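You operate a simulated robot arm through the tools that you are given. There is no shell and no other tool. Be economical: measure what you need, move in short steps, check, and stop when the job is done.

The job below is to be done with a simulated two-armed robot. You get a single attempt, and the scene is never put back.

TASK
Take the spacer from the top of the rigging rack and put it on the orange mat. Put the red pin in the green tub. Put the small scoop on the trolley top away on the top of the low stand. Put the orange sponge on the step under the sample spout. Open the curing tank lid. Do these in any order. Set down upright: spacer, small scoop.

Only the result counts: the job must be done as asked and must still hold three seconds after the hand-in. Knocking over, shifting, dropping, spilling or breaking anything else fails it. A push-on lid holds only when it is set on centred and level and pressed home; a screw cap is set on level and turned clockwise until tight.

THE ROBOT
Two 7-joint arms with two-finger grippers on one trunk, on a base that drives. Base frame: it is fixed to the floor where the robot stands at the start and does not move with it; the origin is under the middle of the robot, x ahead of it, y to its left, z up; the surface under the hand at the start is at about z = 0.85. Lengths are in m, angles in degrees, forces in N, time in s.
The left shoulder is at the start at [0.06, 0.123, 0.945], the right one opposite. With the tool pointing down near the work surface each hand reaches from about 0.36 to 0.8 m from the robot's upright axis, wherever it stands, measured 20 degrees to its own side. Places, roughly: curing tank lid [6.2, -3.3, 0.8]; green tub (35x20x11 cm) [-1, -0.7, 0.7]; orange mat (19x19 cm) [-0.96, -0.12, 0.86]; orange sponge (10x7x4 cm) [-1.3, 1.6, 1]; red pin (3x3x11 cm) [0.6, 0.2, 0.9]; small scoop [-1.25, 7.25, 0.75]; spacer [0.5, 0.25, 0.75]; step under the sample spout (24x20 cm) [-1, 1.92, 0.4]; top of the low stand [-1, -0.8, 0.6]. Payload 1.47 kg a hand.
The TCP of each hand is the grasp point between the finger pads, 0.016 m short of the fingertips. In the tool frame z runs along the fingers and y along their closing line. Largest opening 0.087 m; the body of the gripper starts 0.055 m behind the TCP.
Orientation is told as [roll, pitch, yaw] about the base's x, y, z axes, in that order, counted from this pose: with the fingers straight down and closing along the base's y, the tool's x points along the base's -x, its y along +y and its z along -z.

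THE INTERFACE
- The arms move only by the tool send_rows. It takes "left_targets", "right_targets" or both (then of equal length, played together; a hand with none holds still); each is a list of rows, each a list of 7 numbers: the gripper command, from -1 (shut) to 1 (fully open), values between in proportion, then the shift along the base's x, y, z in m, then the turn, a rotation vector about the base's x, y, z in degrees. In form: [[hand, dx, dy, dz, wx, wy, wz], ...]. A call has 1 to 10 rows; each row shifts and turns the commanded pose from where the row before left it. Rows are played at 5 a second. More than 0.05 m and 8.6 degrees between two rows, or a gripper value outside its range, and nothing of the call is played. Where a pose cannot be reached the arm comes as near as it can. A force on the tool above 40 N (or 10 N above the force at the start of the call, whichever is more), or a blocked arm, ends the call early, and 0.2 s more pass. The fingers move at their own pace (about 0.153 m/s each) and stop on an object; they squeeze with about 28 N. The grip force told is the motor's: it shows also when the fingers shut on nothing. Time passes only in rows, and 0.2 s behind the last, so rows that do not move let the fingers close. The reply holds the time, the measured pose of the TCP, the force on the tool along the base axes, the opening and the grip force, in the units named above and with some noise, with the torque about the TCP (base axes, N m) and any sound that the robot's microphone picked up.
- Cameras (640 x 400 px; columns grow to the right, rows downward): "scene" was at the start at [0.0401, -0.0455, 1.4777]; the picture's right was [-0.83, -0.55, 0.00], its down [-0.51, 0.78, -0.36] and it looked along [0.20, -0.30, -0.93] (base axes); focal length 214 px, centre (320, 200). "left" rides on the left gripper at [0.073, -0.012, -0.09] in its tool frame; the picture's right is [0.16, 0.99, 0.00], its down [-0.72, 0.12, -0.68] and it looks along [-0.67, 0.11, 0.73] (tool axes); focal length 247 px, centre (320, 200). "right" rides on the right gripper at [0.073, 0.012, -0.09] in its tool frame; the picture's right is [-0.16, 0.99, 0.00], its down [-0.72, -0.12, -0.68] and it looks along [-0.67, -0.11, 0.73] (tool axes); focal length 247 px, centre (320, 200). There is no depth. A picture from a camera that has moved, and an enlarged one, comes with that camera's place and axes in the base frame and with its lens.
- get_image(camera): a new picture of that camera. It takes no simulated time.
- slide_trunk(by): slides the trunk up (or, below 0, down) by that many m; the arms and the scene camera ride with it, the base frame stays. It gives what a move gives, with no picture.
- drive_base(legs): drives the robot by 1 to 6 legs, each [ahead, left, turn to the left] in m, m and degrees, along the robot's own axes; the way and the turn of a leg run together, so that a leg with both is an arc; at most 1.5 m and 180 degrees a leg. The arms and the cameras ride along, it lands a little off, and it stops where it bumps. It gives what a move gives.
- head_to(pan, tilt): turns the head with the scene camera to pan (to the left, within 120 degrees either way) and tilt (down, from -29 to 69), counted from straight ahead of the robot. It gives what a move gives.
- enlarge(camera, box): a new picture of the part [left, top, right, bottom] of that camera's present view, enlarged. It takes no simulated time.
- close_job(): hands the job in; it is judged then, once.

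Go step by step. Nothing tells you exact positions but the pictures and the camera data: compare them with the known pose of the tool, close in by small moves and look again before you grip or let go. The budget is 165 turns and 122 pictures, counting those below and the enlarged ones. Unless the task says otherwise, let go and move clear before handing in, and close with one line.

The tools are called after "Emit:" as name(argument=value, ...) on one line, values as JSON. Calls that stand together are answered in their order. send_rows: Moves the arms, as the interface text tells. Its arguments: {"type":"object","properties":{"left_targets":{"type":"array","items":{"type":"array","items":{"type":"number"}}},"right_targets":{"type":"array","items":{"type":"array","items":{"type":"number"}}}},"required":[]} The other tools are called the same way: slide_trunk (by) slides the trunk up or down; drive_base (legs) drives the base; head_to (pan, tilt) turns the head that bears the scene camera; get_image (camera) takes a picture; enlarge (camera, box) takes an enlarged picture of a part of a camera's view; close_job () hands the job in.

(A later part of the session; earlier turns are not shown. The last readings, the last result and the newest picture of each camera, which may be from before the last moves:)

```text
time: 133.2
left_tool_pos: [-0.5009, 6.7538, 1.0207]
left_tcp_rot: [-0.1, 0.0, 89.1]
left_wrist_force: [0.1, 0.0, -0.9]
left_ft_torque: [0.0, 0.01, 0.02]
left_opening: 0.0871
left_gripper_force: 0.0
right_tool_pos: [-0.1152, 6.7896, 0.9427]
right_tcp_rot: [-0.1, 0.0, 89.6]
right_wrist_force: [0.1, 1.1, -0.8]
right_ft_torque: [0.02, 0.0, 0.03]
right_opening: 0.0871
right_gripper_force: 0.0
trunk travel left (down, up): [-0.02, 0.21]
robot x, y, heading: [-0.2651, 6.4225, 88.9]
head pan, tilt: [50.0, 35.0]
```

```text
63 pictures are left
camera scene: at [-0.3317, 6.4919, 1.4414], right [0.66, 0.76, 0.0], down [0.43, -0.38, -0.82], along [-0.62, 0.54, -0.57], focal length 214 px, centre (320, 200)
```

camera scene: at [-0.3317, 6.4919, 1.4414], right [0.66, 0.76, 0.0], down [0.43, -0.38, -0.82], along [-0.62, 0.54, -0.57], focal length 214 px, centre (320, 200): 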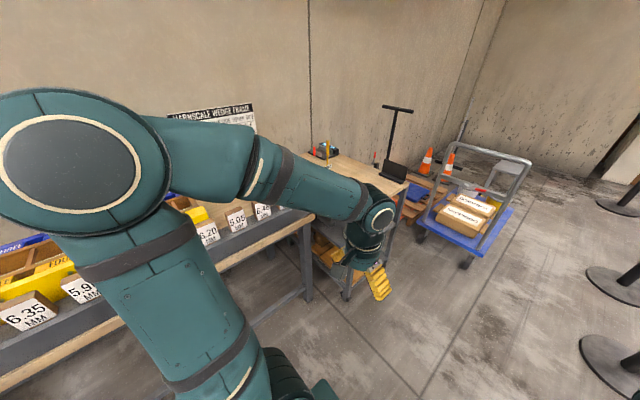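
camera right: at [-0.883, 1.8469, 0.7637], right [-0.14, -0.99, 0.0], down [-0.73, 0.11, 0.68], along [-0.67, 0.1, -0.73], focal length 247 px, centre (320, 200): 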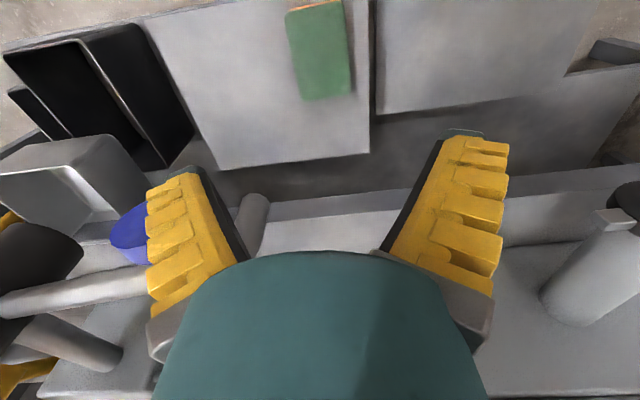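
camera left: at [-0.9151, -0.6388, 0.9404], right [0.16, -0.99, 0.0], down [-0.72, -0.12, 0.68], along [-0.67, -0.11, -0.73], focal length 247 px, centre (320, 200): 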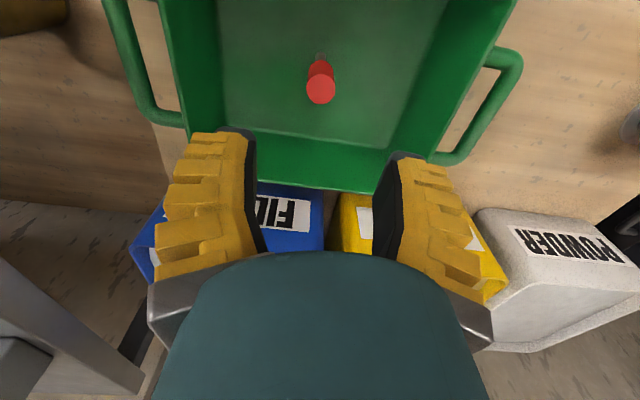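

I drive ahead 0.7 and turn left to face the trolley.

Emit:
drive_base(legs=[[0.65, 0, 0], [0, 0, 90]])

Emit:
head_to(pan=0, tilt=45)

Emit:
get_image(camera="scene")

```text
time: 140.6
left_tool_pos: [-0.5882, 6.829, 1.0213]
left_tcp_rot: [0.0, 0.0, 179.5]
left_wrist_force: [-0.5, 0.1, -0.4]
left_ft_torque: [-0.01, -0.03, 0.0]
left_opening: 0.0869
left_gripper_force: 0.1
right_tool_pos: [-0.6276, 7.2145, 0.9433]
right_tcp_rot: [0.1, 0.0, 180.0]
right_wrist_force: [1.7, 0.6, -0.6]
right_ft_torque: [-0.02, 0.0, 0.0]
right_opening: 0.0869
right_gripper_force: 0.1
trunk travel left (down, up): [-0.02, 0.21]
robot x, y, heading: [-0.2625, 7.0686, 179.5]
head pan, tilt: [50.0, 35.0]
```

```text
time: 141.8
left_tool_pos: [-0.5888, 6.828, 1.02]
left_tcp_rot: [0.0, 0.0, 179.4]
left_wrist_force: [0.1, 0.4, 0.1]
left_ft_torque: [0.01, 0.03, -0.03]
left_opening: 0.0873
left_gripper_force: 0.1
right_tool_pos: [-0.6278, 7.2134, 0.942]
right_tcp_rot: [0.0, 0.0, 180.0]
right_wrist_force: [-0.6, 0.2, 0.2]
right_ft_torque: [-0.01, 0.01, 0.02]
right_opening: 0.087
right_gripper_force: 0.0
trunk travel left (down, up): [-0.02, 0.21]
robot x, y, heading: [-0.2613, 7.0657, 179.5]
head pan, tilt: [0.0, 45.0]
```

```text
62 pictures are left
camera scene: at [-0.3522, 7.069, 1.4266], right [0.01, 1.0, 0.0], down [0.71, -0.01, -0.71], along [-0.71, 0.01, -0.71], focal length 214 px, centre (320, 200)
```

scene: 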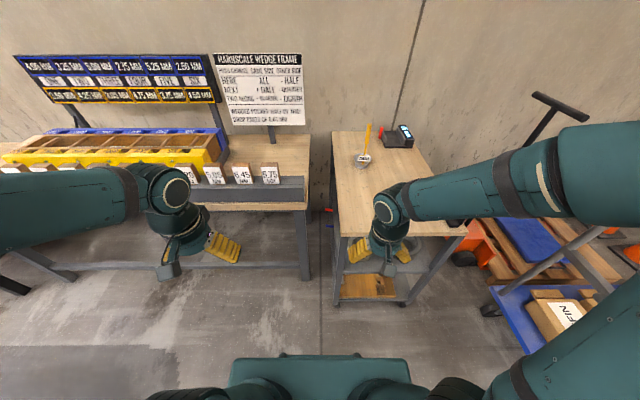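

The scoop lies on the trolley top near (362, 150). I enlarge it.

Emit:
enlarge(camera="scene", box=[310, 110, 430, 200])

```text
4.44 times, centred on (370, 155) of scene
camera zoom: at [-0.3522, 7.069, 1.4266], right [0.01, 1.0, 0.0], down [0.71, -0.01, -0.71], along [-0.71, 0.01, -0.71], focal length 953 px, centre (98, 400)
```

zoom: 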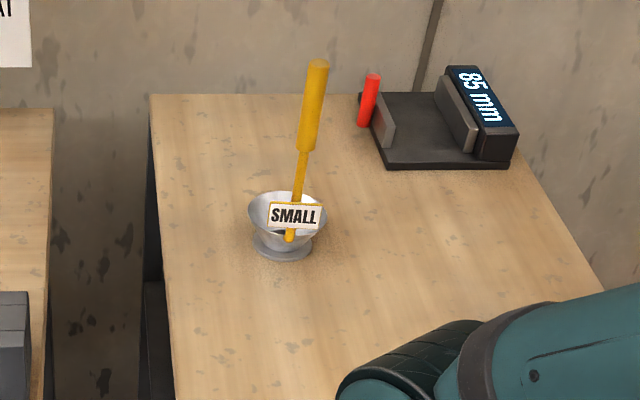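

The scoop stands upright with a vertical handle at about (-1.26, 7.30), handle top near z 1.0. I raise the trunk, drive 0.25 closer and 0.1 right.

Emit:
slide_trunk(by=0.2)

Emit:
drive_base(legs=[[0.25, -0.11, 0.5]])

Emit:
get_image(camera="right")

Emit:
get_image(camera="scene")

```text
time: 143.9
left_tool_pos: [-0.5889, 6.8282, 1.22]
left_tcp_rot: [0.0, 0.1, 179.5]
left_wrist_force: [-0.5, -0.1, -0.9]
left_ft_torque: [-0.01, 0.05, 0.01]
left_opening: 0.0871
left_gripper_force: 0.0
right_tool_pos: [-0.6281, 7.2153, 1.1412]
right_tcp_rot: [0.0, 0.0, 180.1]
right_wrist_force: [0.0, -0.4, 0.0]
right_ft_torque: [0.0, 0.01, 0.01]
right_opening: 0.0871
right_gripper_force: 0.0
trunk travel left (down, up): [-0.22, 0.01]
robot x, y, heading: [-0.2637, 7.0636, 179.4]
head pan, tilt: [0.0, 45.0]
```

```text
time: 145.9
left_tool_pos: [-0.8366, 6.9352, 1.2201]
left_tcp_rot: [0.0, 0.1, -179.8]
left_wrist_force: [0.2, 0.1, -0.6]
left_ft_torque: [-0.04, -0.01, -0.05]
left_opening: 0.0868
left_gripper_force: 0.1
right_tool_pos: [-0.8821, 7.3214, 1.144]
right_tcp_rot: [0.1, -0.1, -179.3]
right_wrist_force: [-0.3, 0.7, -0.2]
right_ft_torque: [-0.02, 0.0, -0.03]
right_opening: 0.0869
right_gripper_force: 0.0
trunk travel left (down, up): [-0.22, 0.01]
robot x, y, heading: [-0.509, 7.1776, -179.5]
head pan, tilt: [0.0, 45.0]
```

```text
60 pictures are left
camera right: at [-0.8068, 7.3104, 1.2328], right [-0.15, -0.99, 0.0], down [-0.73, 0.11, 0.68], along [-0.67, 0.1, -0.73], focal length 247 px, centre (320, 200)
```

right: 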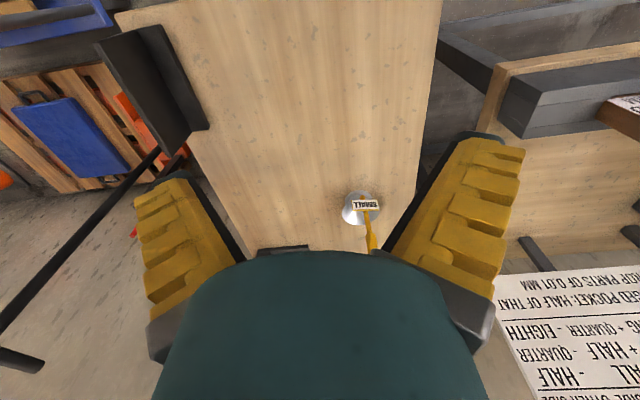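

```text
59 pictures are left
camera scene: at [-0.6037, 7.1796, 1.6265], right [0.0, 1.0, 0.0], down [0.71, 0.0, -0.71], along [-0.71, 0.0, -0.71], focal length 214 px, centre (320, 200)
```

scene: 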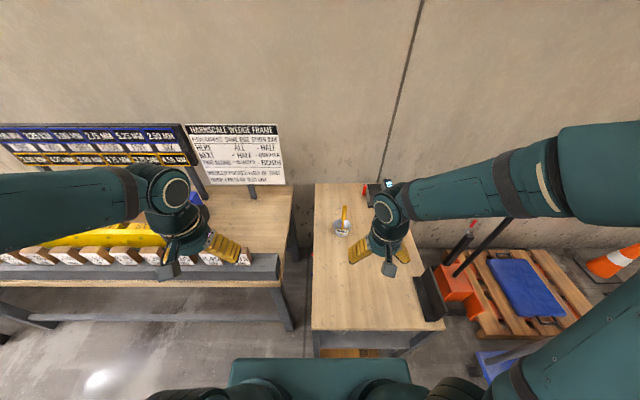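

I move the right hand nearer and look again, staying short of the handle and above it.

Emit:
send_rows(right_targets=[[1, -0.045, -0.01, 0, 0, 0, 0], [1, -0.045, -0.01, 0, 0, 0, 0], [1, -0.045, -0.01, 0, 0, 0, 0], [1, -0.045, -0.01, 0, 0, 0, 0], [1, -0.045, -0.01, 0, 0, 0, 0], [1, 0, 0, 0, 0, 0, 0]])

Emit:
get_image(camera="right")

Emit:
enlarge(camera="scene", box=[280, 160, 440, 280])

```text
time: 147.3
left_tool_pos: [-0.8352, 6.9352, 1.2208]
left_tcp_rot: [0.0, 0.0, -179.8]
left_wrist_force: [0.2, -0.4, 0.6]
left_ft_torque: [-0.02, 0.01, 0.01]
left_opening: 0.0869
left_gripper_force: 0.0
right_tool_pos: [-1.1066, 7.2685, 1.1427]
right_tcp_rot: [0.2, 0.0, -179.4]
right_wrist_force: [0.6, 0.1, 0.9]
right_ft_torque: [-0.01, 0.02, 0.01]
right_opening: 0.0871
right_gripper_force: 0.0
trunk travel left (down, up): [-0.22, 0.01]
robot x, y, heading: [-0.5141, 7.1786, -179.9]
head pan, tilt: [0.0, 45.0]
```

```text
58 pictures are left
camera right: at [-1.0316, 7.2579, 1.2339], right [-0.15, -0.99, 0.0], down [-0.72, 0.11, 0.68], along [-0.67, 0.1, -0.73], focal length 247 px, centre (320, 200)
```

right: 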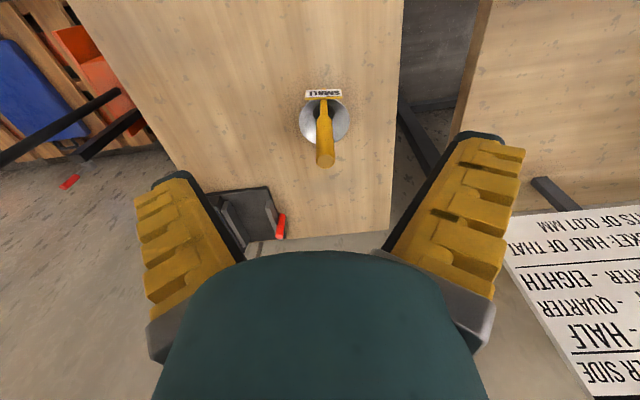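

```text
3.33 times, centred on (360, 220) of scene
camera zoom: at [-0.6016, 7.1797, 1.6267], right [0.0, 1.0, 0.0], down [0.71, 0.0, -0.71], along [-0.71, 0.0, -0.71], focal length 715 px, centre (187, 133)
```

zoom: 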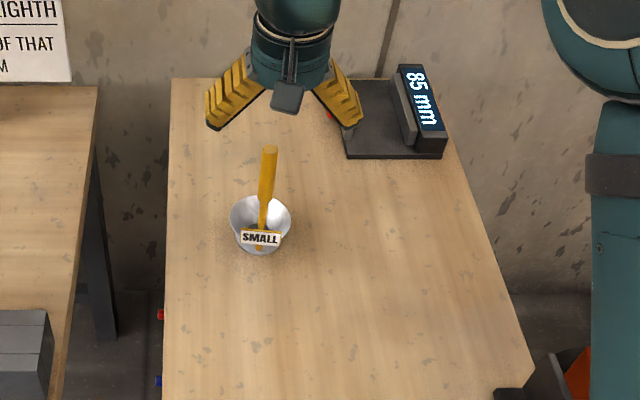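

The handle is vertical at about (-1.183, 7.275), top z 1.018, in front of the bowl. I move over it and descend to z 0.98.

Emit:
send_rows(right_targets=[[1, -0.04, 0.003, 0, 0, 0, 0], [1, -0.036, 0.003, 0, 0, 0, 0], [1, 0, 0, -0.03, 0, 0, 0], [1, 0, 0, -0.03, 0, 0, 0], [1, 0, 0, -0.02, 0, 0, 0], [1, 0, 0, 0, 0, 0, 0]])

Emit:
get_image(camera="right")

Emit:
enlarge(camera="scene", box=[280, 160, 440, 280])

```text
time: 148.7
left_tool_pos: [-0.8369, 6.9359, 1.2205]
left_tcp_rot: [0.0, 0.1, -179.8]
left_wrist_force: [0.6, -0.2, 0.1]
left_ft_torque: [-0.01, -0.05, 0.05]
left_opening: 0.0871
left_gripper_force: 0.0
right_tool_pos: [-1.1816, 7.278, 1.0627]
right_tcp_rot: [0.0, 0.0, -179.3]
right_wrist_force: [-0.1, -0.5, -0.7]
right_ft_torque: [0.0, 0.0, -0.01]
right_opening: 0.0871
right_gripper_force: 0.0
trunk travel left (down, up): [-0.22, 0.01]
robot x, y, heading: [-0.5113, 7.1753, -179.9]
head pan, tilt: [0.0, 45.0]
```

```text
56 pictures are left
camera right: at [-1.1075, 7.2672, 1.1521], right [-0.15, -0.99, 0.0], down [-0.72, 0.11, 0.68], along [-0.67, 0.1, -0.73], focal length 247 px, centre (320, 200)
```

right: 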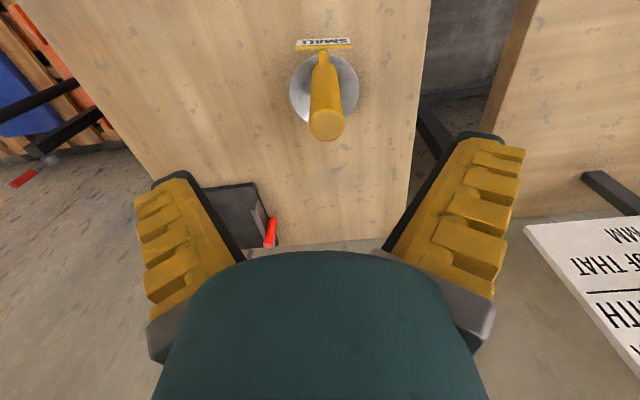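

```text
3.33 times, centred on (360, 220) of scene
camera zoom: at [-0.6027, 7.1793, 1.6266], right [0.0, 1.0, 0.0], down [0.71, 0.0, -0.71], along [-0.71, 0.0, -0.71], focal length 715 px, centre (187, 133)
```

zoom: 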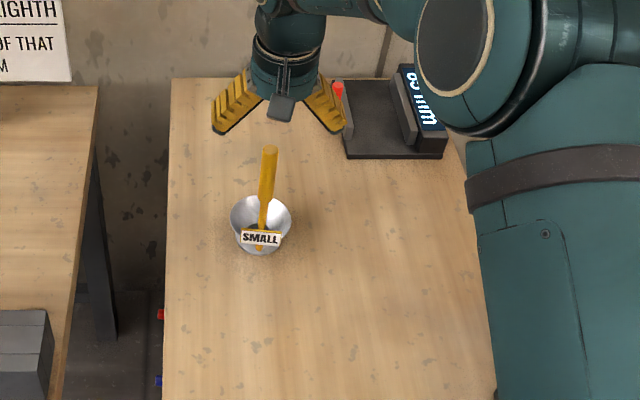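

Refining: the handle top is about (-1.165, 7.272, 1.038). I shift 1.3 cm toward me and lower to z 1.0.

Emit:
send_rows(right_targets=[[1, 0.013, -0.004, 0, 0, 0, 0], [1, 0, 0, -0.03, 0, 0, 0], [1, 0, 0, -0.03, 0, 0, 0], [1, 0, 0, 0, 0, 0, 0]])

Emit:
get_image(camera="right")

```text
time: 149.7
left_tool_pos: [-0.8369, 6.9362, 1.2209]
left_tcp_rot: [0.0, 0.0, -179.7]
left_wrist_force: [0.0, 0.5, 0.3]
left_ft_torque: [-0.04, 0.01, 0.02]
left_opening: 0.0869
left_gripper_force: 0.0
right_tool_pos: [-1.1688, 7.2739, 1.0023]
right_tcp_rot: [0.0, 0.0, -179.4]
right_wrist_force: [0.1, -0.7, -0.1]
right_ft_torque: [0.0, 0.03, 0.0]
right_opening: 0.0869
right_gripper_force: 0.0
trunk travel left (down, up): [-0.22, 0.01]
robot x, y, heading: [-0.5112, 7.1744, -179.9]
head pan, tilt: [0.0, 45.0]
```

```text
54 pictures are left
camera right: at [-1.0952, 7.2623, 1.0919], right [-0.15, -0.99, 0.0], down [-0.72, 0.11, 0.68], along [-0.67, 0.1, -0.73], focal length 247 px, centre (320, 200)
```

right: 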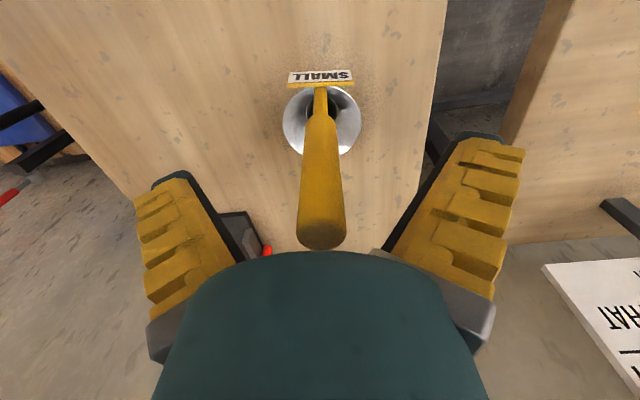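

The handle is between the pads. I close, wait, and lift a little.

Emit:
send_rows(right_targets=[[1, 0, 0, -0.01, 0, 0, 0], [-1, 0, 0, 0, 0, 0, 0], [-1, 0, 0, 0, 0, 0, 0], [-1, 0, 0, 0, 0, 0, 0], [-1, 0, 0, 0.01, 0, 0, 0], [-1, 0, 0, 0.02, 0, 0, 0], [-1, 0, 0, 0.03, 0, 0, 0], [-1, 0, 0, 0, 0, 0, 0]])

Emit:
get_image(camera="right")

Emit:
enlarge(camera="scene", box=[280, 160, 440, 280])

```text
time: 151.5
left_tool_pos: [-0.8367, 6.9366, 1.2204]
left_tcp_rot: [0.0, 0.2, -179.8]
left_wrist_force: [0.7, 0.1, 0.2]
left_ft_torque: [-0.02, 0.02, 0.0]
left_opening: 0.0869
left_gripper_force: 0.0
right_tool_pos: [-1.1686, 7.2723, 1.0514]
right_tcp_rot: [0.0, 0.1, -179.2]
right_wrist_force: [0.4, 0.7, -1.1]
right_ft_torque: [-0.02, -0.08, -0.02]
right_opening: 0.0072
right_gripper_force: 28.3
trunk travel left (down, up): [-0.22, 0.01]
robot x, y, heading: [-0.5163, 7.1776, -179.7]
head pan, tilt: [0.0, 45.0]
```

```text
53 pictures are left
camera right: at [-1.0946, 7.262, 1.142], right [-0.15, -0.99, 0.0], down [-0.73, 0.11, 0.68], along [-0.67, 0.1, -0.73], focal length 247 px, centre (320, 200)
```

right: 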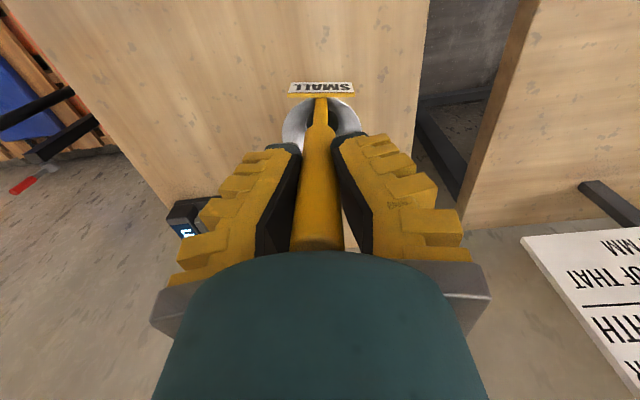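

```text
3.33 times, centred on (360, 220) of scene
camera zoom: at [-0.6037, 7.1794, 1.6265], right [0.0, 1.0, 0.0], down [0.71, 0.0, -0.71], along [-0.71, 0.0, -0.71], focal length 715 px, centre (187, 133)
```

zoom: 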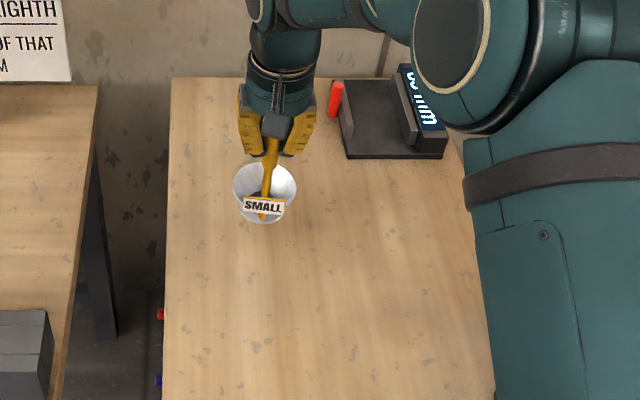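

The scoop is lifted and hanging upright. I raise it further and retract, then back the base away.

Emit:
send_rows(right_targets=[[-1, 0, 0, 0.03, 0, 0, 0], [-1, 0, 0, 0.03, 0, 0, 0], [-1, 0, 0, 0.03, 0, 0, 0], [-1, 0.03, 0, 0, 0, 0, 0], [-1, 0.04, 0, 0, 0, 0, 0], [-1, 0.04, 0, 0, 0, 0, 0], [-1, 0.04, 0, 0, 0, 0, 0], [-1, 0.04, 0, 0, 0, 0, 0], [-1, 0.04, 0, 0, 0, 0, 0], [-1, 0.03, 0, 0, 0, 0, 0]])

Emit:
drive_base(legs=[[-0.25, 0, 0], [0, 0, 90]])

Emit:
get_image(camera="right")

```text
time: 153.7
left_tool_pos: [-0.8365, 6.9356, 1.22]
left_tcp_rot: [0.0, 0.0, -179.8]
left_wrist_force: [-0.4, 0.0, -0.2]
left_ft_torque: [-0.02, 0.01, -0.01]
left_opening: 0.0869
left_gripper_force: 0.0
right_tool_pos: [-0.9054, 7.2737, 1.1439]
right_tcp_rot: [0.0, 0.0, -179.4]
right_wrist_force: [0.2, -0.4, -2.7]
right_ft_torque: [0.04, -0.11, 0.01]
right_opening: 0.0074
right_gripper_force: 27.7
trunk travel left (down, up): [-0.22, 0.01]
robot x, y, heading: [-0.5131, 7.1764, -179.6]
head pan, tilt: [0.0, 45.0]
```

```text
time: 159.3
left_tool_pos: [-0.0176, 6.8487, 1.22]
left_tcp_rot: [0.1, 0.0, -90.9]
left_wrist_force: [0.5, 1.0, -0.1]
left_ft_torque: [0.02, -0.01, 0.01]
left_opening: 0.087
left_gripper_force: 0.1
right_tool_pos: [-0.3554, 6.785, 1.1439]
right_tcp_rot: [0.0, 0.0, -90.3]
right_wrist_force: [0.5, 1.0, -2.6]
right_ft_torque: [0.12, 0.01, -0.03]
right_opening: 0.0059
right_gripper_force: 28.5
trunk travel left (down, up): [-0.22, 0.01]
robot x, y, heading: [-0.255, 7.1774, -91.0]
head pan, tilt: [0.0, 45.0]
```

```text
51 pictures are left
camera right: at [-0.3422, 6.8577, 1.2344], right [0.99, -0.16, 0.0], down [-0.12, -0.72, 0.68], along [-0.11, -0.67, -0.73], focal length 247 px, centre (320, 200)
```

right: 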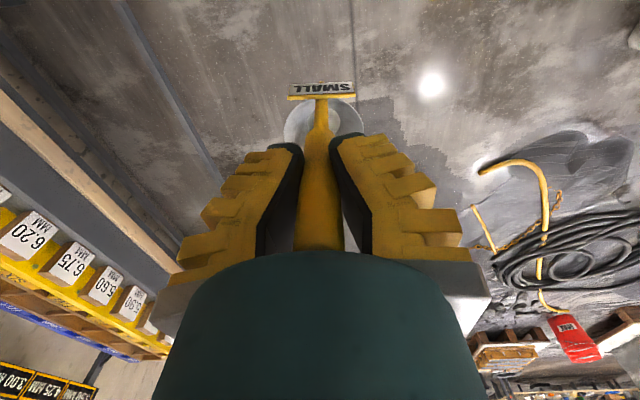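

The scoop is still held. I drive back down the aisle toward -y with a small heading correction.

Emit:
drive_base(legs=[[1.5, 0, 1], [1.5, 0, 0], [1.5, 0, 0], [1.0, 0, 0]])

Emit:
head_to(pan=-15, tilt=30)

Emit:
get_image(camera="scene")

```text
time: 185.8
left_tool_pos: [-0.1823, 1.2873, 1.2203]
left_tcp_rot: [0.0, 0.0, -93.1]
left_wrist_force: [-0.4, -0.3, 0.4]
left_ft_torque: [-0.01, 0.01, 0.02]
left_opening: 0.0867
left_gripper_force: 0.0
right_tool_pos: [-0.523, 1.2371, 1.1433]
right_tcp_rot: [0.0, 0.0, -92.7]
right_wrist_force: [-0.5, -0.7, -1.4]
right_ft_torque: [0.07, 0.01, 0.04]
right_opening: 0.0061
right_gripper_force: 28.1
trunk travel left (down, up): [-0.22, 0.01]
robot x, y, heading: [-0.4064, 1.6258, -93.2]
head pan, tilt: [0.0, 45.0]
```

```text
time: 186.6
left_tool_pos: [-0.1842, 1.2881, 1.2199]
left_tcp_rot: [0.0, 0.1, -93.1]
left_wrist_force: [-1.2, -0.6, -0.3]
left_ft_torque: [-0.01, 0.01, 0.03]
left_opening: 0.0872
left_gripper_force: 0.1
right_tool_pos: [-0.5238, 1.2368, 1.1437]
right_tcp_rot: [0.1, 0.0, -92.7]
right_wrist_force: [-0.3, 0.8, -1.9]
right_ft_torque: [0.06, 0.0, 0.0]
right_opening: 0.006
right_gripper_force: 28.1
trunk travel left (down, up): [-0.22, 0.01]
robot x, y, heading: [-0.4037, 1.625, -92.9]
head pan, tilt: [-15.0, 30.0]
```

```text
50 pictures are left
camera scene: at [-0.4352, 1.5318, 1.6491], right [-0.95, 0.31, 0.0], down [0.16, 0.48, -0.87], along [-0.27, -0.82, -0.5], focal length 214 px, centre (320, 200)
```

scene: 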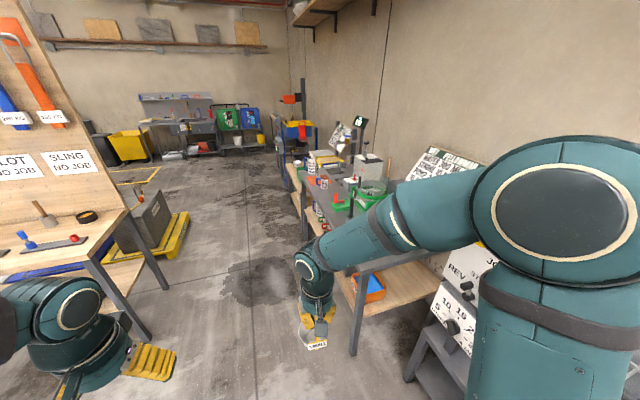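

I correct heading and lateral drift, continue to y ≈ -0.95, then turn right to face the low stand.

Emit:
drive_base(legs=[[0, 0.17, 3], [1.3, 0, 0], [1.25, 0, 0], [0, 0, -90]])

Emit:
head_to(pan=0, tilt=45)

Emit:
get_image(camera="scene")

Emit:
get_image(camera="right")

```text
time: 204.6
left_tool_pos: [-0.5924, -1.1562, 1.2203]
left_tcp_rot: [0.0, 0.0, 179.3]
left_wrist_force: [-0.1, 0.6, -0.3]
left_ft_torque: [-0.02, 0.02, -0.02]
left_opening: 0.087
left_gripper_force: 0.0
right_tool_pos: [-0.6569, -0.8187, 1.1441]
right_tcp_rot: [0.1, 0.1, 179.7]
right_wrist_force: [0.4, 0.3, -2.2]
right_ft_torque: [-0.01, -0.07, 0.0]
right_opening: 0.0061
right_gripper_force: 28.1
trunk travel left (down, up): [-0.22, 0.01]
robot x, y, heading: [-0.2589, -0.9185, 179.6]
head pan, tilt: [-15.0, 30.0]
```

```text
time: 205.3
left_tool_pos: [-0.5921, -1.157, 1.2201]
left_tcp_rot: [0.0, -0.1, 179.3]
left_wrist_force: [0.1, 0.4, -0.1]
left_ft_torque: [0.01, -0.02, 0.01]
left_opening: 0.0869
left_gripper_force: 0.2
right_tool_pos: [-0.6566, -0.8193, 1.1438]
right_tcp_rot: [0.1, -0.1, 179.6]
right_wrist_force: [-0.3, 0.2, -1.6]
right_ft_torque: [-0.03, -0.1, -0.02]
right_opening: 0.0057
right_gripper_force: 27.7
trunk travel left (down, up): [-0.22, 0.01]
robot x, y, heading: [-0.2642, -0.9221, 179.5]
head pan, tilt: [0.0, 45.0]
```

```text
49 pictures are left
camera scene: at [-0.3546, -0.9173, 1.6266], right [0.01, 1.0, 0.0], down [0.71, -0.01, -0.71], along [-0.71, 0.01, -0.71], focal length 214 px, centre (320, 200)
```

scene: 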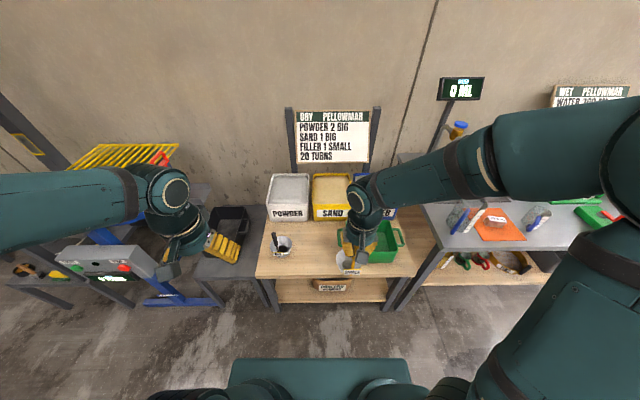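

```text
48 pictures are left
camera right: at [-0.5825, -0.8312, 1.2344], right [-0.16, -0.99, 0.0], down [-0.72, 0.12, 0.68], along [-0.67, 0.11, -0.73], focal length 247 px, centre (320, 200)
```

right: 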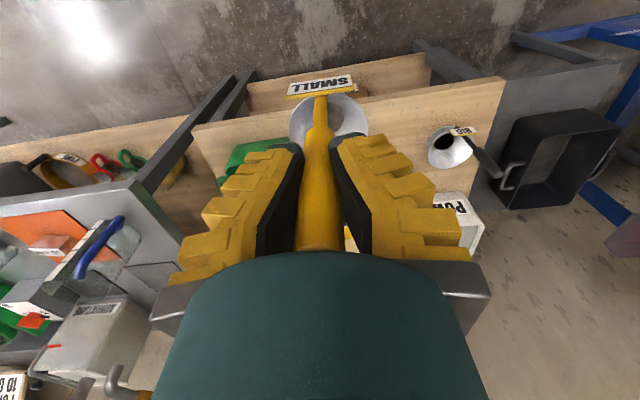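

The low stand's free spot lies between the big scoop and the tub, around (-0.98, -0.94). I lower the trunk, shift left 0.12 and look closely.

Emit:
drive_base(legs=[[0, 0.12, 0.4]])

Emit:
slide_trunk(by=-0.12)

Emit:
enlarge(camera="scene", box=[240, 130, 440, 300])

```text
time: 207.0
left_tool_pos: [-0.59, -1.2795, 1.2205]
left_tcp_rot: [-0.1, 0.0, 179.9]
left_wrist_force: [0.7, -0.4, 0.0]
left_ft_torque: [0.0, 0.0, -0.01]
left_opening: 0.0871
left_gripper_force: 0.0
right_tool_pos: [-0.6587, -0.9399, 1.1443]
right_tcp_rot: [0.0, -0.1, -179.7]
right_wrist_force: [0.4, -0.2, -1.9]
right_ft_torque: [-0.03, -0.11, 0.01]
right_opening: 0.0062
right_gripper_force: 28.0
trunk travel left (down, up): [-0.22, 0.01]
robot x, y, heading: [-0.2657, -1.037, 179.9]
head pan, tilt: [0.0, 45.0]
```

```text
time: 208.5
left_tool_pos: [-0.5897, -1.2787, 1.101]
left_tcp_rot: [0.0, 0.0, 179.9]
left_wrist_force: [-0.4, 0.6, 0.5]
left_ft_torque: [0.04, 0.0, 0.03]
left_opening: 0.0868
left_gripper_force: 0.0
right_tool_pos: [-0.6577, -0.9414, 1.0246]
right_tcp_rot: [-0.1, 0.0, -179.7]
right_wrist_force: [0.0, 0.7, -1.9]
right_ft_torque: [-0.01, -0.09, 0.01]
right_opening: 0.0062
right_gripper_force: 27.7
trunk travel left (down, up): [-0.1, 0.13]
robot x, y, heading: [-0.2651, -1.0399, 180.1]
head pan, tilt: [0.0, 45.0]
```

```text
2.35 times, centred on (340, 215) of scene
camera zoom: at [-0.3553, -1.0362, 1.5067], right [0.0, 1.0, 0.0], down [0.71, 0.0, -0.71], along [-0.71, 0.0, -0.71], focal length 505 px, centre (273, 165)
```

zoom: 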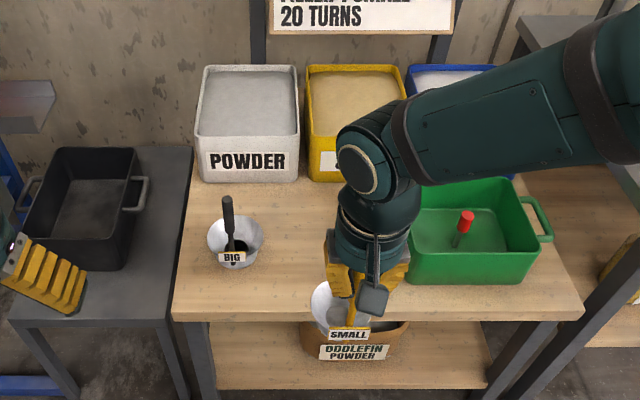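

Path is clear. I move ahead over the free spot and begin lowering.

Emit:
send_rows(right_targets=[[-1, -0.043, -0.001, 0, 0, 0, 0], [-1, -0.043, -0.001, 0, 0, 0, 0], [-1, -0.043, -0.001, 0, 0, 0, 0], [-1, -0.043, -0.001, 0, 0, 0, 0], [-1, -0.043, -0.001, 0, 0, 0, 0], [-1, -0.043, -0.001, 0, 0, 0, 0], [-1, 0, 0, -0.03, 0, 0, 0], [-1, 0, 0, -0.03, 0, 0, 0], [-1, 0, 0, -0.03, 0, 0, 0], [-1, 0, 0, 0, 0, 0, 0]])

Emit:
enlarge(camera="scene", box=[240, 130, 440, 300])

Emit:
get_image(camera="right")

```text
time: 210.7
left_tool_pos: [-0.59, -1.2789, 1.0997]
left_tcp_rot: [0.0, 0.0, 179.8]
left_wrist_force: [-0.8, 0.4, 0.9]
left_ft_torque: [-0.04, 0.0, 0.0]
left_opening: 0.0871
left_gripper_force: 0.0
right_tool_pos: [-0.9162, -0.9477, 0.9327]
right_tcp_rot: [0.0, 0.0, -179.7]
right_wrist_force: [0.2, -0.1, -1.5]
right_ft_torque: [0.0, -0.1, -0.02]
right_opening: 0.0059
right_gripper_force: 27.9
trunk travel left (down, up): [-0.1, 0.13]
robot x, y, heading: [-0.2626, -1.0358, 179.8]
head pan, tilt: [0.0, 45.0]
```

```text
2.35 times, centred on (340, 215) of scene
camera zoom: at [-0.3554, -1.0363, 1.5066], right [0.0, 1.0, 0.0], down [0.71, 0.0, -0.71], along [-0.71, 0.0, -0.71], focal length 505 px, centre (273, 165)
```

zoom: 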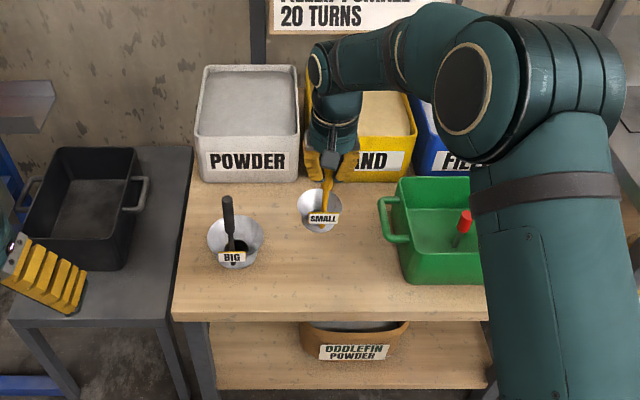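

```text
45 pictures are left
camera right: at [-0.842, -0.9588, 1.0244], right [-0.15, -0.99, 0.0], down [-0.72, 0.11, 0.68], along [-0.67, 0.1, -0.73], focal length 247 px, centre (320, 200)
```

right: 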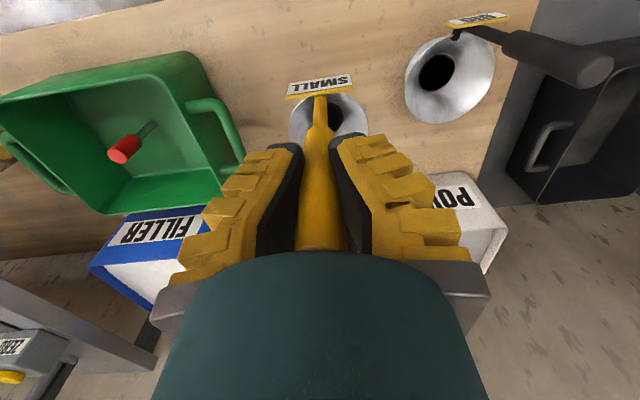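

Good clearance all round. I lower toward contact.

Emit:
send_rows(right_targets=[[-1, 0, 0, -0.02, 0, 0, 0], [-1, 0, 0, -0.02, 0, 0, 0], [-1, 0, 0, -0.015, 0, 0, 0], [-1, 0, 0, -0.008, 0, 0, 0], [-1, 0, 0, -0.006, 0, 0, 0], [-1, 0, 0, 0, 0, 0, 0]])

Emit:
get_image(camera="right")

```text
time: 212.1
left_tool_pos: [-0.5903, -1.2782, 1.0998]
left_tcp_rot: [-0.1, -0.1, 179.8]
left_wrist_force: [-0.2, -0.1, -0.2]
left_ft_torque: [0.01, 0.02, -0.01]
left_opening: 0.0871
left_gripper_force: 0.1
right_tool_pos: [-0.9172, -0.9451, 0.8652]
right_tcp_rot: [0.0, -0.1, -179.7]
right_wrist_force: [0.5, 0.2, -2.1]
right_ft_torque: [-0.01, -0.09, -0.01]
right_opening: 0.006
right_gripper_force: 27.6
trunk travel left (down, up): [-0.1, 0.13]
robot x, y, heading: [-0.2635, -1.0413, 179.8]
head pan, tilt: [0.0, 45.0]
```

```text
44 pictures are left
camera right: at [-0.8425, -0.9573, 0.9552], right [-0.15, -0.99, 0.0], down [-0.72, 0.11, 0.68], along [-0.67, 0.1, -0.73], focal length 247 px, centre (320, 200)
```

right: 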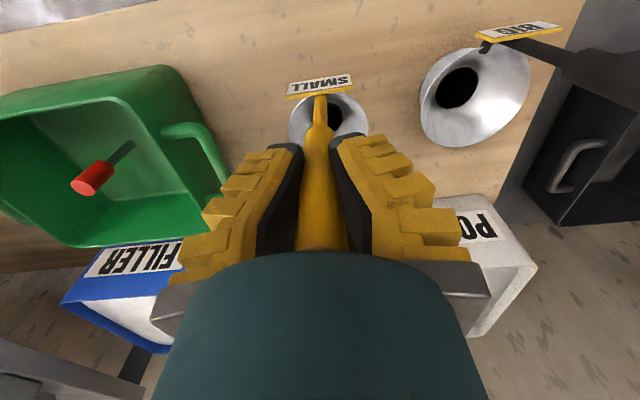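

Still hanging free. I keep lowering in 5 mm steps.

Emit:
send_rows(right_targets=[[-1, 0, 0, -0.006, 0, 0, 0], [-1, 0, 0, -0.005, 0, 0, 0], [-1, 0, 0, -0.005, 0, 0, 0], [-1, 0, 0, -0.004, 0, 0, 0], [-1, 0, 0, 0, 0, 0, 0]])

Emit:
enlarge(camera="scene", box=[280, 170, 400, 260])

```text
time: 213.3
left_tool_pos: [-0.5918, -1.2781, 1.1007]
left_tcp_rot: [0.0, 0.1, 179.8]
left_wrist_force: [1.2, 0.0, -0.7]
left_ft_torque: [0.0, 0.02, -0.01]
left_opening: 0.087
left_gripper_force: 0.1
right_tool_pos: [-0.9174, -0.9477, 0.8451]
right_tcp_rot: [0.0, 0.1, -179.8]
right_wrist_force: [-0.8, 0.2, -1.3]
right_ft_torque: [0.01, -0.09, 0.0]
right_opening: 0.006
right_gripper_force: 27.9
trunk travel left (down, up): [-0.1, 0.13]
robot x, y, heading: [-0.2639, -1.0379, 179.9]
head pan, tilt: [0.0, 45.0]
```

```text
4.44 times, centred on (340, 215) of scene
camera zoom: at [-0.3555, -1.0362, 1.5066], right [0.0, 1.0, 0.0], down [0.71, 0.0, -0.71], along [-0.71, 0.0, -0.71], focal length 953 px, centre (231, 133)
```

zoom: 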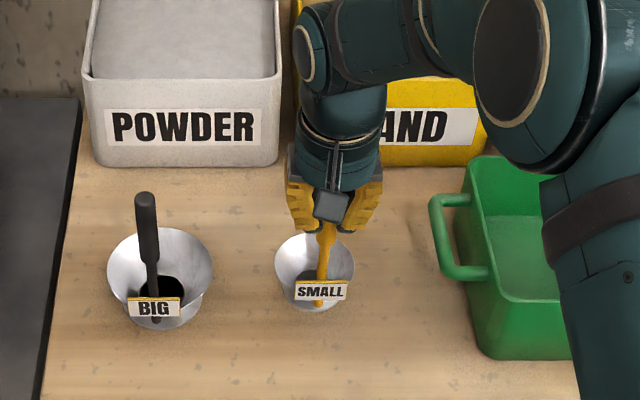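

Emit:
send_rows(right_targets=[[-1, 0, 0, -0.004, 0, 0, 0], [-1, 0, 0, -0.004, 0, 0, 0], [-1, 0, 0, -0.003, 0, 0, 0], [-1, 0, 0, -0.003, 0, 0, 0], [-1, 0, 0, 0, 0, 0, 0]])

```text
time: 214.5
left_tool_pos: [-0.5905, -1.2778, 1.1006]
left_tcp_rot: [0.0, 0.0, 179.7]
left_wrist_force: [0.3, -0.5, 0.8]
left_ft_torque: [0.04, -0.03, -0.01]
left_opening: 0.0869
left_gripper_force: 0.1
right_tool_pos: [-0.9164, -0.9461, 0.8312]
right_tcp_rot: [0.0, -0.1, -179.7]
right_wrist_force: [-0.5, -0.9, -1.7]
right_ft_torque: [-0.02, -0.09, 0.0]
right_opening: 0.0061
right_gripper_force: 28.4
trunk travel left (down, up): [-0.1, 0.13]
robot x, y, heading: [-0.2599, -1.0327, 180.0]
head pan, tilt: [0.0, 45.0]
```

Emit:
send_rows(right_targets=[[-1, 0, 0, -0.003, 0, 0, 0], [-1, 0, 0, -0.003, 0, 0, 0], [-1, 0, 0, -0.003, 0, 0, 0], [-1, 0, 0, -0.003, 0, 0, 0], [-1, 0, 0, 0, 0, 0, 0]])

Emit:
get_image(camera="right")

```text
time: 215.7
left_tool_pos: [-0.5908, -1.2785, 1.1]
left_tcp_rot: [0.0, -0.1, 179.8]
left_wrist_force: [-0.5, 0.0, 0.2]
left_ft_torque: [0.02, 0.0, -0.01]
left_opening: 0.0872
left_gripper_force: 0.2
right_tool_pos: [-0.9167, -0.9468, 0.8191]
right_tcp_rot: [0.1, 0.1, -179.7]
right_wrist_force: [-0.3, 0.5, -1.7]
right_ft_torque: [-0.02, -0.05, -0.03]
right_opening: 0.0061
right_gripper_force: 28.0
trunk travel left (down, up): [-0.1, 0.13]
robot x, y, heading: [-0.267, -1.0385, 179.9]
head pan, tilt: [0.0, 45.0]
```

```text
42 pictures are left
camera right: at [-0.8427, -0.9578, 0.9092], right [-0.15, -0.99, 0.0], down [-0.72, 0.11, 0.68], along [-0.67, 0.1, -0.73], focal length 247 px, centre (320, 200)
```

right: 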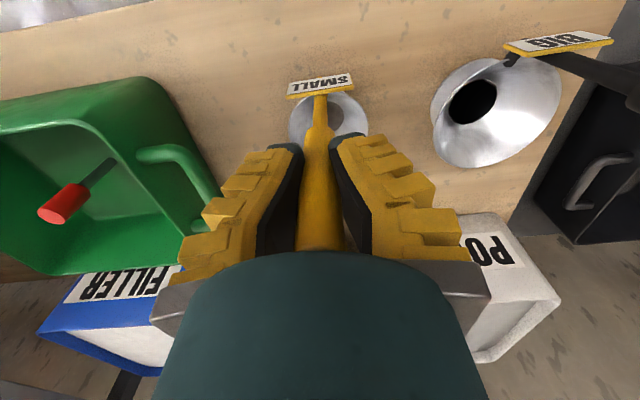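

Emit:
send_rows(right_targets=[[-1, 0, 0, -0.004, 0, 0, 0], [-1, 0, 0, -0.003, 0, 0, 0], [-1, 0, 0, -0.003, 0, 0, 0], [-1, 0, 0, -0.003, 0, 0, 0], [-1, 0, 0, 0, 0, 0, 0]])

Emit:
enlarge(camera="scene", box=[280, 170, 400, 260])

```text
time: 216.9
left_tool_pos: [-0.5892, -1.2781, 1.0998]
left_tcp_rot: [0.0, 0.0, 179.7]
left_wrist_force: [0.2, 0.9, 0.1]
left_ft_torque: [-0.01, 0.02, 0.01]
left_opening: 0.0869
left_gripper_force: 0.0
right_tool_pos: [-0.9167, -0.9471, 0.8084]
right_tcp_rot: [0.0, -0.3, -179.7]
right_wrist_force: [0.4, -0.3, 20.9]
right_ft_torque: [0.02, 0.21, -0.04]
right_opening: 0.0087
right_gripper_force: 28.5
trunk travel left (down, up): [-0.1, 0.13]
robot x, y, heading: [-0.2668, -1.0361, 179.6]
head pan, tilt: [0.0, 45.0]
```

```text
4.44 times, centred on (340, 215) of scene
camera zoom: at [-0.3534, -1.0365, 1.5068], right [0.0, 1.0, 0.0], down [0.71, 0.0, -0.71], along [-0.71, 0.0, -0.71], focal length 953 px, centre (231, 133)
```

zoom: 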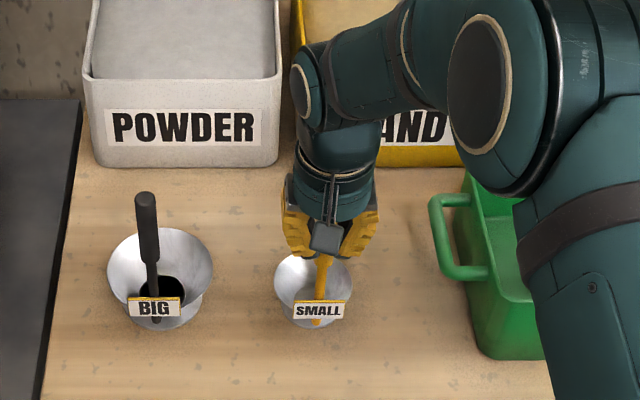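

Contact made. I ease off 2 mm, open, and rise straight up.

Emit:
send_rows(right_targets=[[-1, 0, 0, 0.002, 0, 0, 0], [-0.3, 0, 0, 0, 0, 0, 0], [0.2, 0, 0, 0, 0, 0, 0], [0.2, 0, 0, 0, 0, 0, 0], [0.2, 0, 0, 0.02, 0, 0, 0], [0.2, 0, 0, 0.03, 0, 0, 0], [0.2, 0, 0, 0.04, 0, 0, 0], [0.2, 0, 0, 0.04, 0, 0, 0], [0.2, 0, 0, 0.04, 0, 0, 0], [0.2, 0, 0, 0.04, 0, 0, 0]])

Emit:
enlarge(camera="scene", box=[240, 130, 440, 300])

Emit:
get_image(camera="right")

```text
time: 219.1
left_tool_pos: [-0.5898, -1.278, 1.1005]
left_tcp_rot: [0.0, 0.0, 179.8]
left_wrist_force: [0.2, 0.4, -0.5]
left_ft_torque: [-0.01, -0.02, -0.02]
left_opening: 0.0871
left_gripper_force: 0.0
right_tool_pos: [-0.9166, -0.9473, 1.0199]
right_tcp_rot: [0.0, 0.0, -179.7]
right_wrist_force: [-0.4, -0.2, -0.4]
right_ft_torque: [0.01, 0.02, 0.02]
right_opening: 0.0574
right_gripper_force: 3.3
trunk travel left (down, up): [-0.1, 0.13]
robot x, y, heading: [-0.2654, -1.0376, 180.1]
head pan, tilt: [0.0, 45.0]
```

```text
2.35 times, centred on (340, 215) of scene
camera zoom: at [-0.3547, -1.0363, 1.5066], right [0.0, 1.0, 0.0], down [0.71, 0.0, -0.71], along [-0.71, 0.0, -0.71], focal length 505 px, centre (273, 165)
```

zoom: 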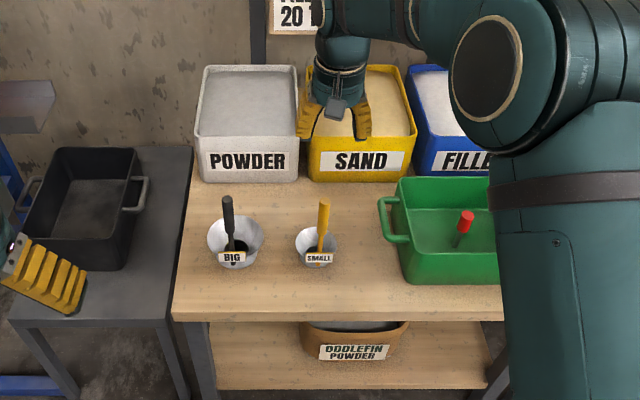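

```text
39 pictures are left
camera right: at [-0.8425, -0.9594, 1.1102], right [-0.15, -0.99, 0.0], down [-0.72, 0.11, 0.68], along [-0.67, 0.1, -0.73], focal length 247 px, centre (320, 200)
```

right: 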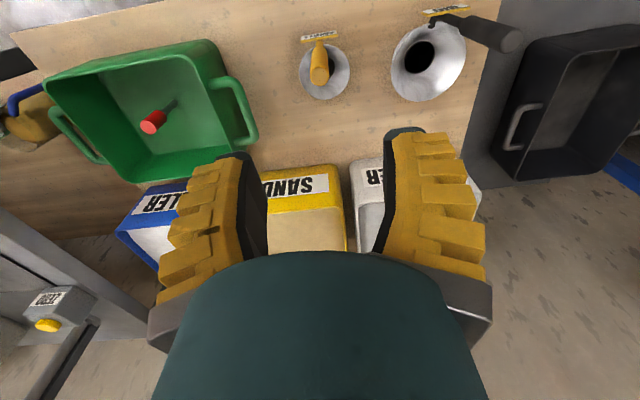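

The small scoop stands upright on the low stand. I retract and turn to look for a route to the curing tank.

Emit:
send_rows(right_targets=[[0.2, 0, 0, 0.04, 0, 0, 0], [0.2, 0.02, 0, 0.04, 0, 0, 0], [0.2, 0.04, 0, 0, 0, 0, 0], [0.2, 0.04, 0.01, 0, 0, 0, 0], [0.2, 0.04, 0.01, 0, 0, 0, 0], [0.2, 0.04, 0.01, 0, 0, 0, 0], [0.2, 0.04, 0.01, 0, 0, 0, 0], [0.2, 0.04, 0.01, 0, 0, 0, 0]])

Emit:
drive_base(legs=[[0, 0, 90]])

Emit:
head_to(pan=40, tilt=20)

Emit:
get_image(camera="scene")

```text
time: 220.9
left_tool_pos: [-0.5889, -1.277, 1.1021]
left_tcp_rot: [0.0, 0.0, 179.8]
left_wrist_force: [-0.2, 1.0, -0.1]
left_ft_torque: [0.0, 0.03, 0.03]
left_opening: 0.0868
left_gripper_force: 0.0
right_tool_pos: [-0.6577, -0.8968, 1.099]
right_tcp_rot: [0.0, 0.0, -179.7]
right_wrist_force: [0.3, 0.6, 0.3]
right_ft_torque: [-0.04, -0.01, 0.0]
right_opening: 0.0572
right_gripper_force: 3.6
trunk travel left (down, up): [-0.1, 0.13]
robot x, y, heading: [-0.2623, -1.0424, 179.7]
head pan, tilt: [0.0, 45.0]
```

```text
time: 225.2
left_tool_pos: [-0.0158, -1.3602, 1.1001]
left_tcp_rot: [0.0, 0.0, -89.0]
left_wrist_force: [-0.5, 0.6, -0.7]
left_ft_torque: [0.01, -0.04, 0.01]
left_opening: 0.0869
left_gripper_force: 0.0
right_tool_pos: [-0.3956, -1.435, 1.0999]
right_tcp_rot: [0.0, 0.0, -88.6]
right_wrist_force: [-0.4, -0.7, -0.1]
right_ft_torque: [-0.01, 0.01, 0.02]
right_opening: 0.0573
right_gripper_force: 4.1
trunk travel left (down, up): [-0.1, 0.13]
robot x, y, heading: [-0.2603, -1.0367, -89.1]
head pan, tilt: [0.0, 45.0]
```

```text
time: 226.3
left_tool_pos: [-0.0164, -1.3606, 1.1007]
left_tcp_rot: [0.0, 0.0, -88.9]
left_wrist_force: [-0.3, -0.8, -0.5]
left_ft_torque: [-0.02, 0.01, -0.01]
left_opening: 0.0872
left_gripper_force: 0.2
right_tool_pos: [-0.3963, -1.436, 1.0987]
right_tcp_rot: [0.0, 0.0, -88.6]
right_wrist_force: [0.2, -0.3, 0.1]
right_ft_torque: [0.0, 0.03, 0.0]
right_opening: 0.0572
right_gripper_force: 3.5
trunk travel left (down, up): [-0.1, 0.13]
robot x, y, heading: [-0.264, -1.039, -89.2]
head pan, tilt: [40.0, 20.0]
```

```text
38 pictures are left
camera scene: at [-0.2028, -1.1168, 1.5452], right [-0.76, -0.66, 0.0], down [-0.22, 0.26, -0.94], along [0.62, -0.71, -0.34], focal length 214 px, centre (320, 200)
```

scene: 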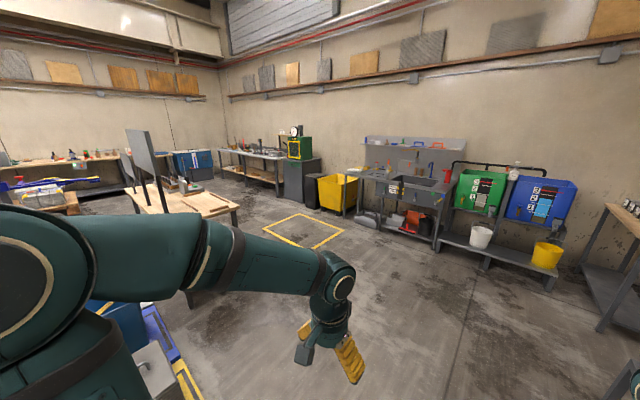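

The curing tank appears to be the blue bin in the far corner, with a clear corridor along y ≈ -2.9. I drive there in stages.

Emit:
drive_base(legs=[[1.0, 0, 0], [0.85, 0, 0], [0, 0, 89], [1.4, 0, 0], [1.4, 0, 0]])

Emit:
head_to(pan=0, tilt=20)

Emit:
get_image(camera="scene")

```text
time: 252.4
left_tool_pos: [2.8951, -2.5976, 1.1]
left_tcp_rot: [0.0, 0.0, 0.5]
left_wrist_force: [-0.4, 0.5, 0.1]
left_ft_torque: [0.05, 0.03, -0.01]
left_opening: 0.0869
left_gripper_force: 0.1
right_tool_pos: [2.9674, -2.9775, 1.0988]
right_tcp_rot: [0.0, 0.0, 1.1]
right_wrist_force: [-0.2, -0.3, 0.1]
right_ft_torque: [-0.01, -0.02, -0.04]
right_opening: 0.0575
right_gripper_force: 3.7
trunk travel left (down, up): [-0.1, 0.13]
robot x, y, heading: [2.5713, -2.841, 0.6]
head pan, tilt: [40.0, 20.0]
```

```text
time: 253.5
left_tool_pos: [2.894, -2.5991, 1.1]
left_tcp_rot: [-0.1, -0.1, 0.6]
left_wrist_force: [0.5, -0.1, 0.3]
left_ft_torque: [0.0, 0.04, -0.03]
left_opening: 0.0869
left_gripper_force: 0.1
right_tool_pos: [2.969, -2.9782, 1.1]
right_tcp_rot: [0.0, 0.0, 1.0]
right_wrist_force: [-0.3, 0.2, 0.2]
right_ft_torque: [-0.02, -0.03, 0.02]
right_opening: 0.0574
right_gripper_force: 3.6
trunk travel left (down, up): [-0.1, 0.13]
robot x, y, heading: [2.5718, -2.8419, 0.4]
head pan, tilt: [0.0, 20.0]
```

```text
37 pictures are left
camera scene: at [2.6737, -2.8397, 1.5452], right [0.01, -1.0, 0.0], down [-0.34, 0.0, -0.94], along [0.94, 0.01, -0.34], focal length 214 px, centre (320, 200)
```

scene: 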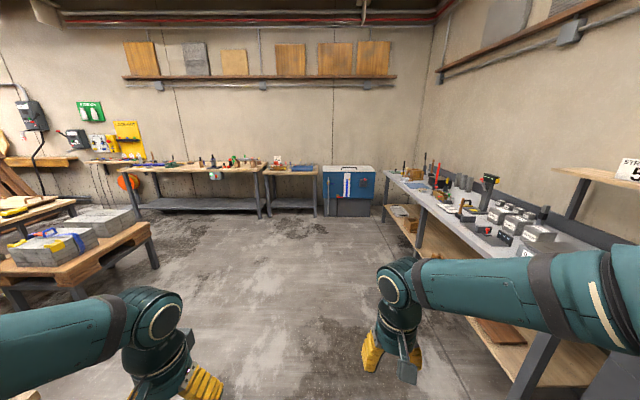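

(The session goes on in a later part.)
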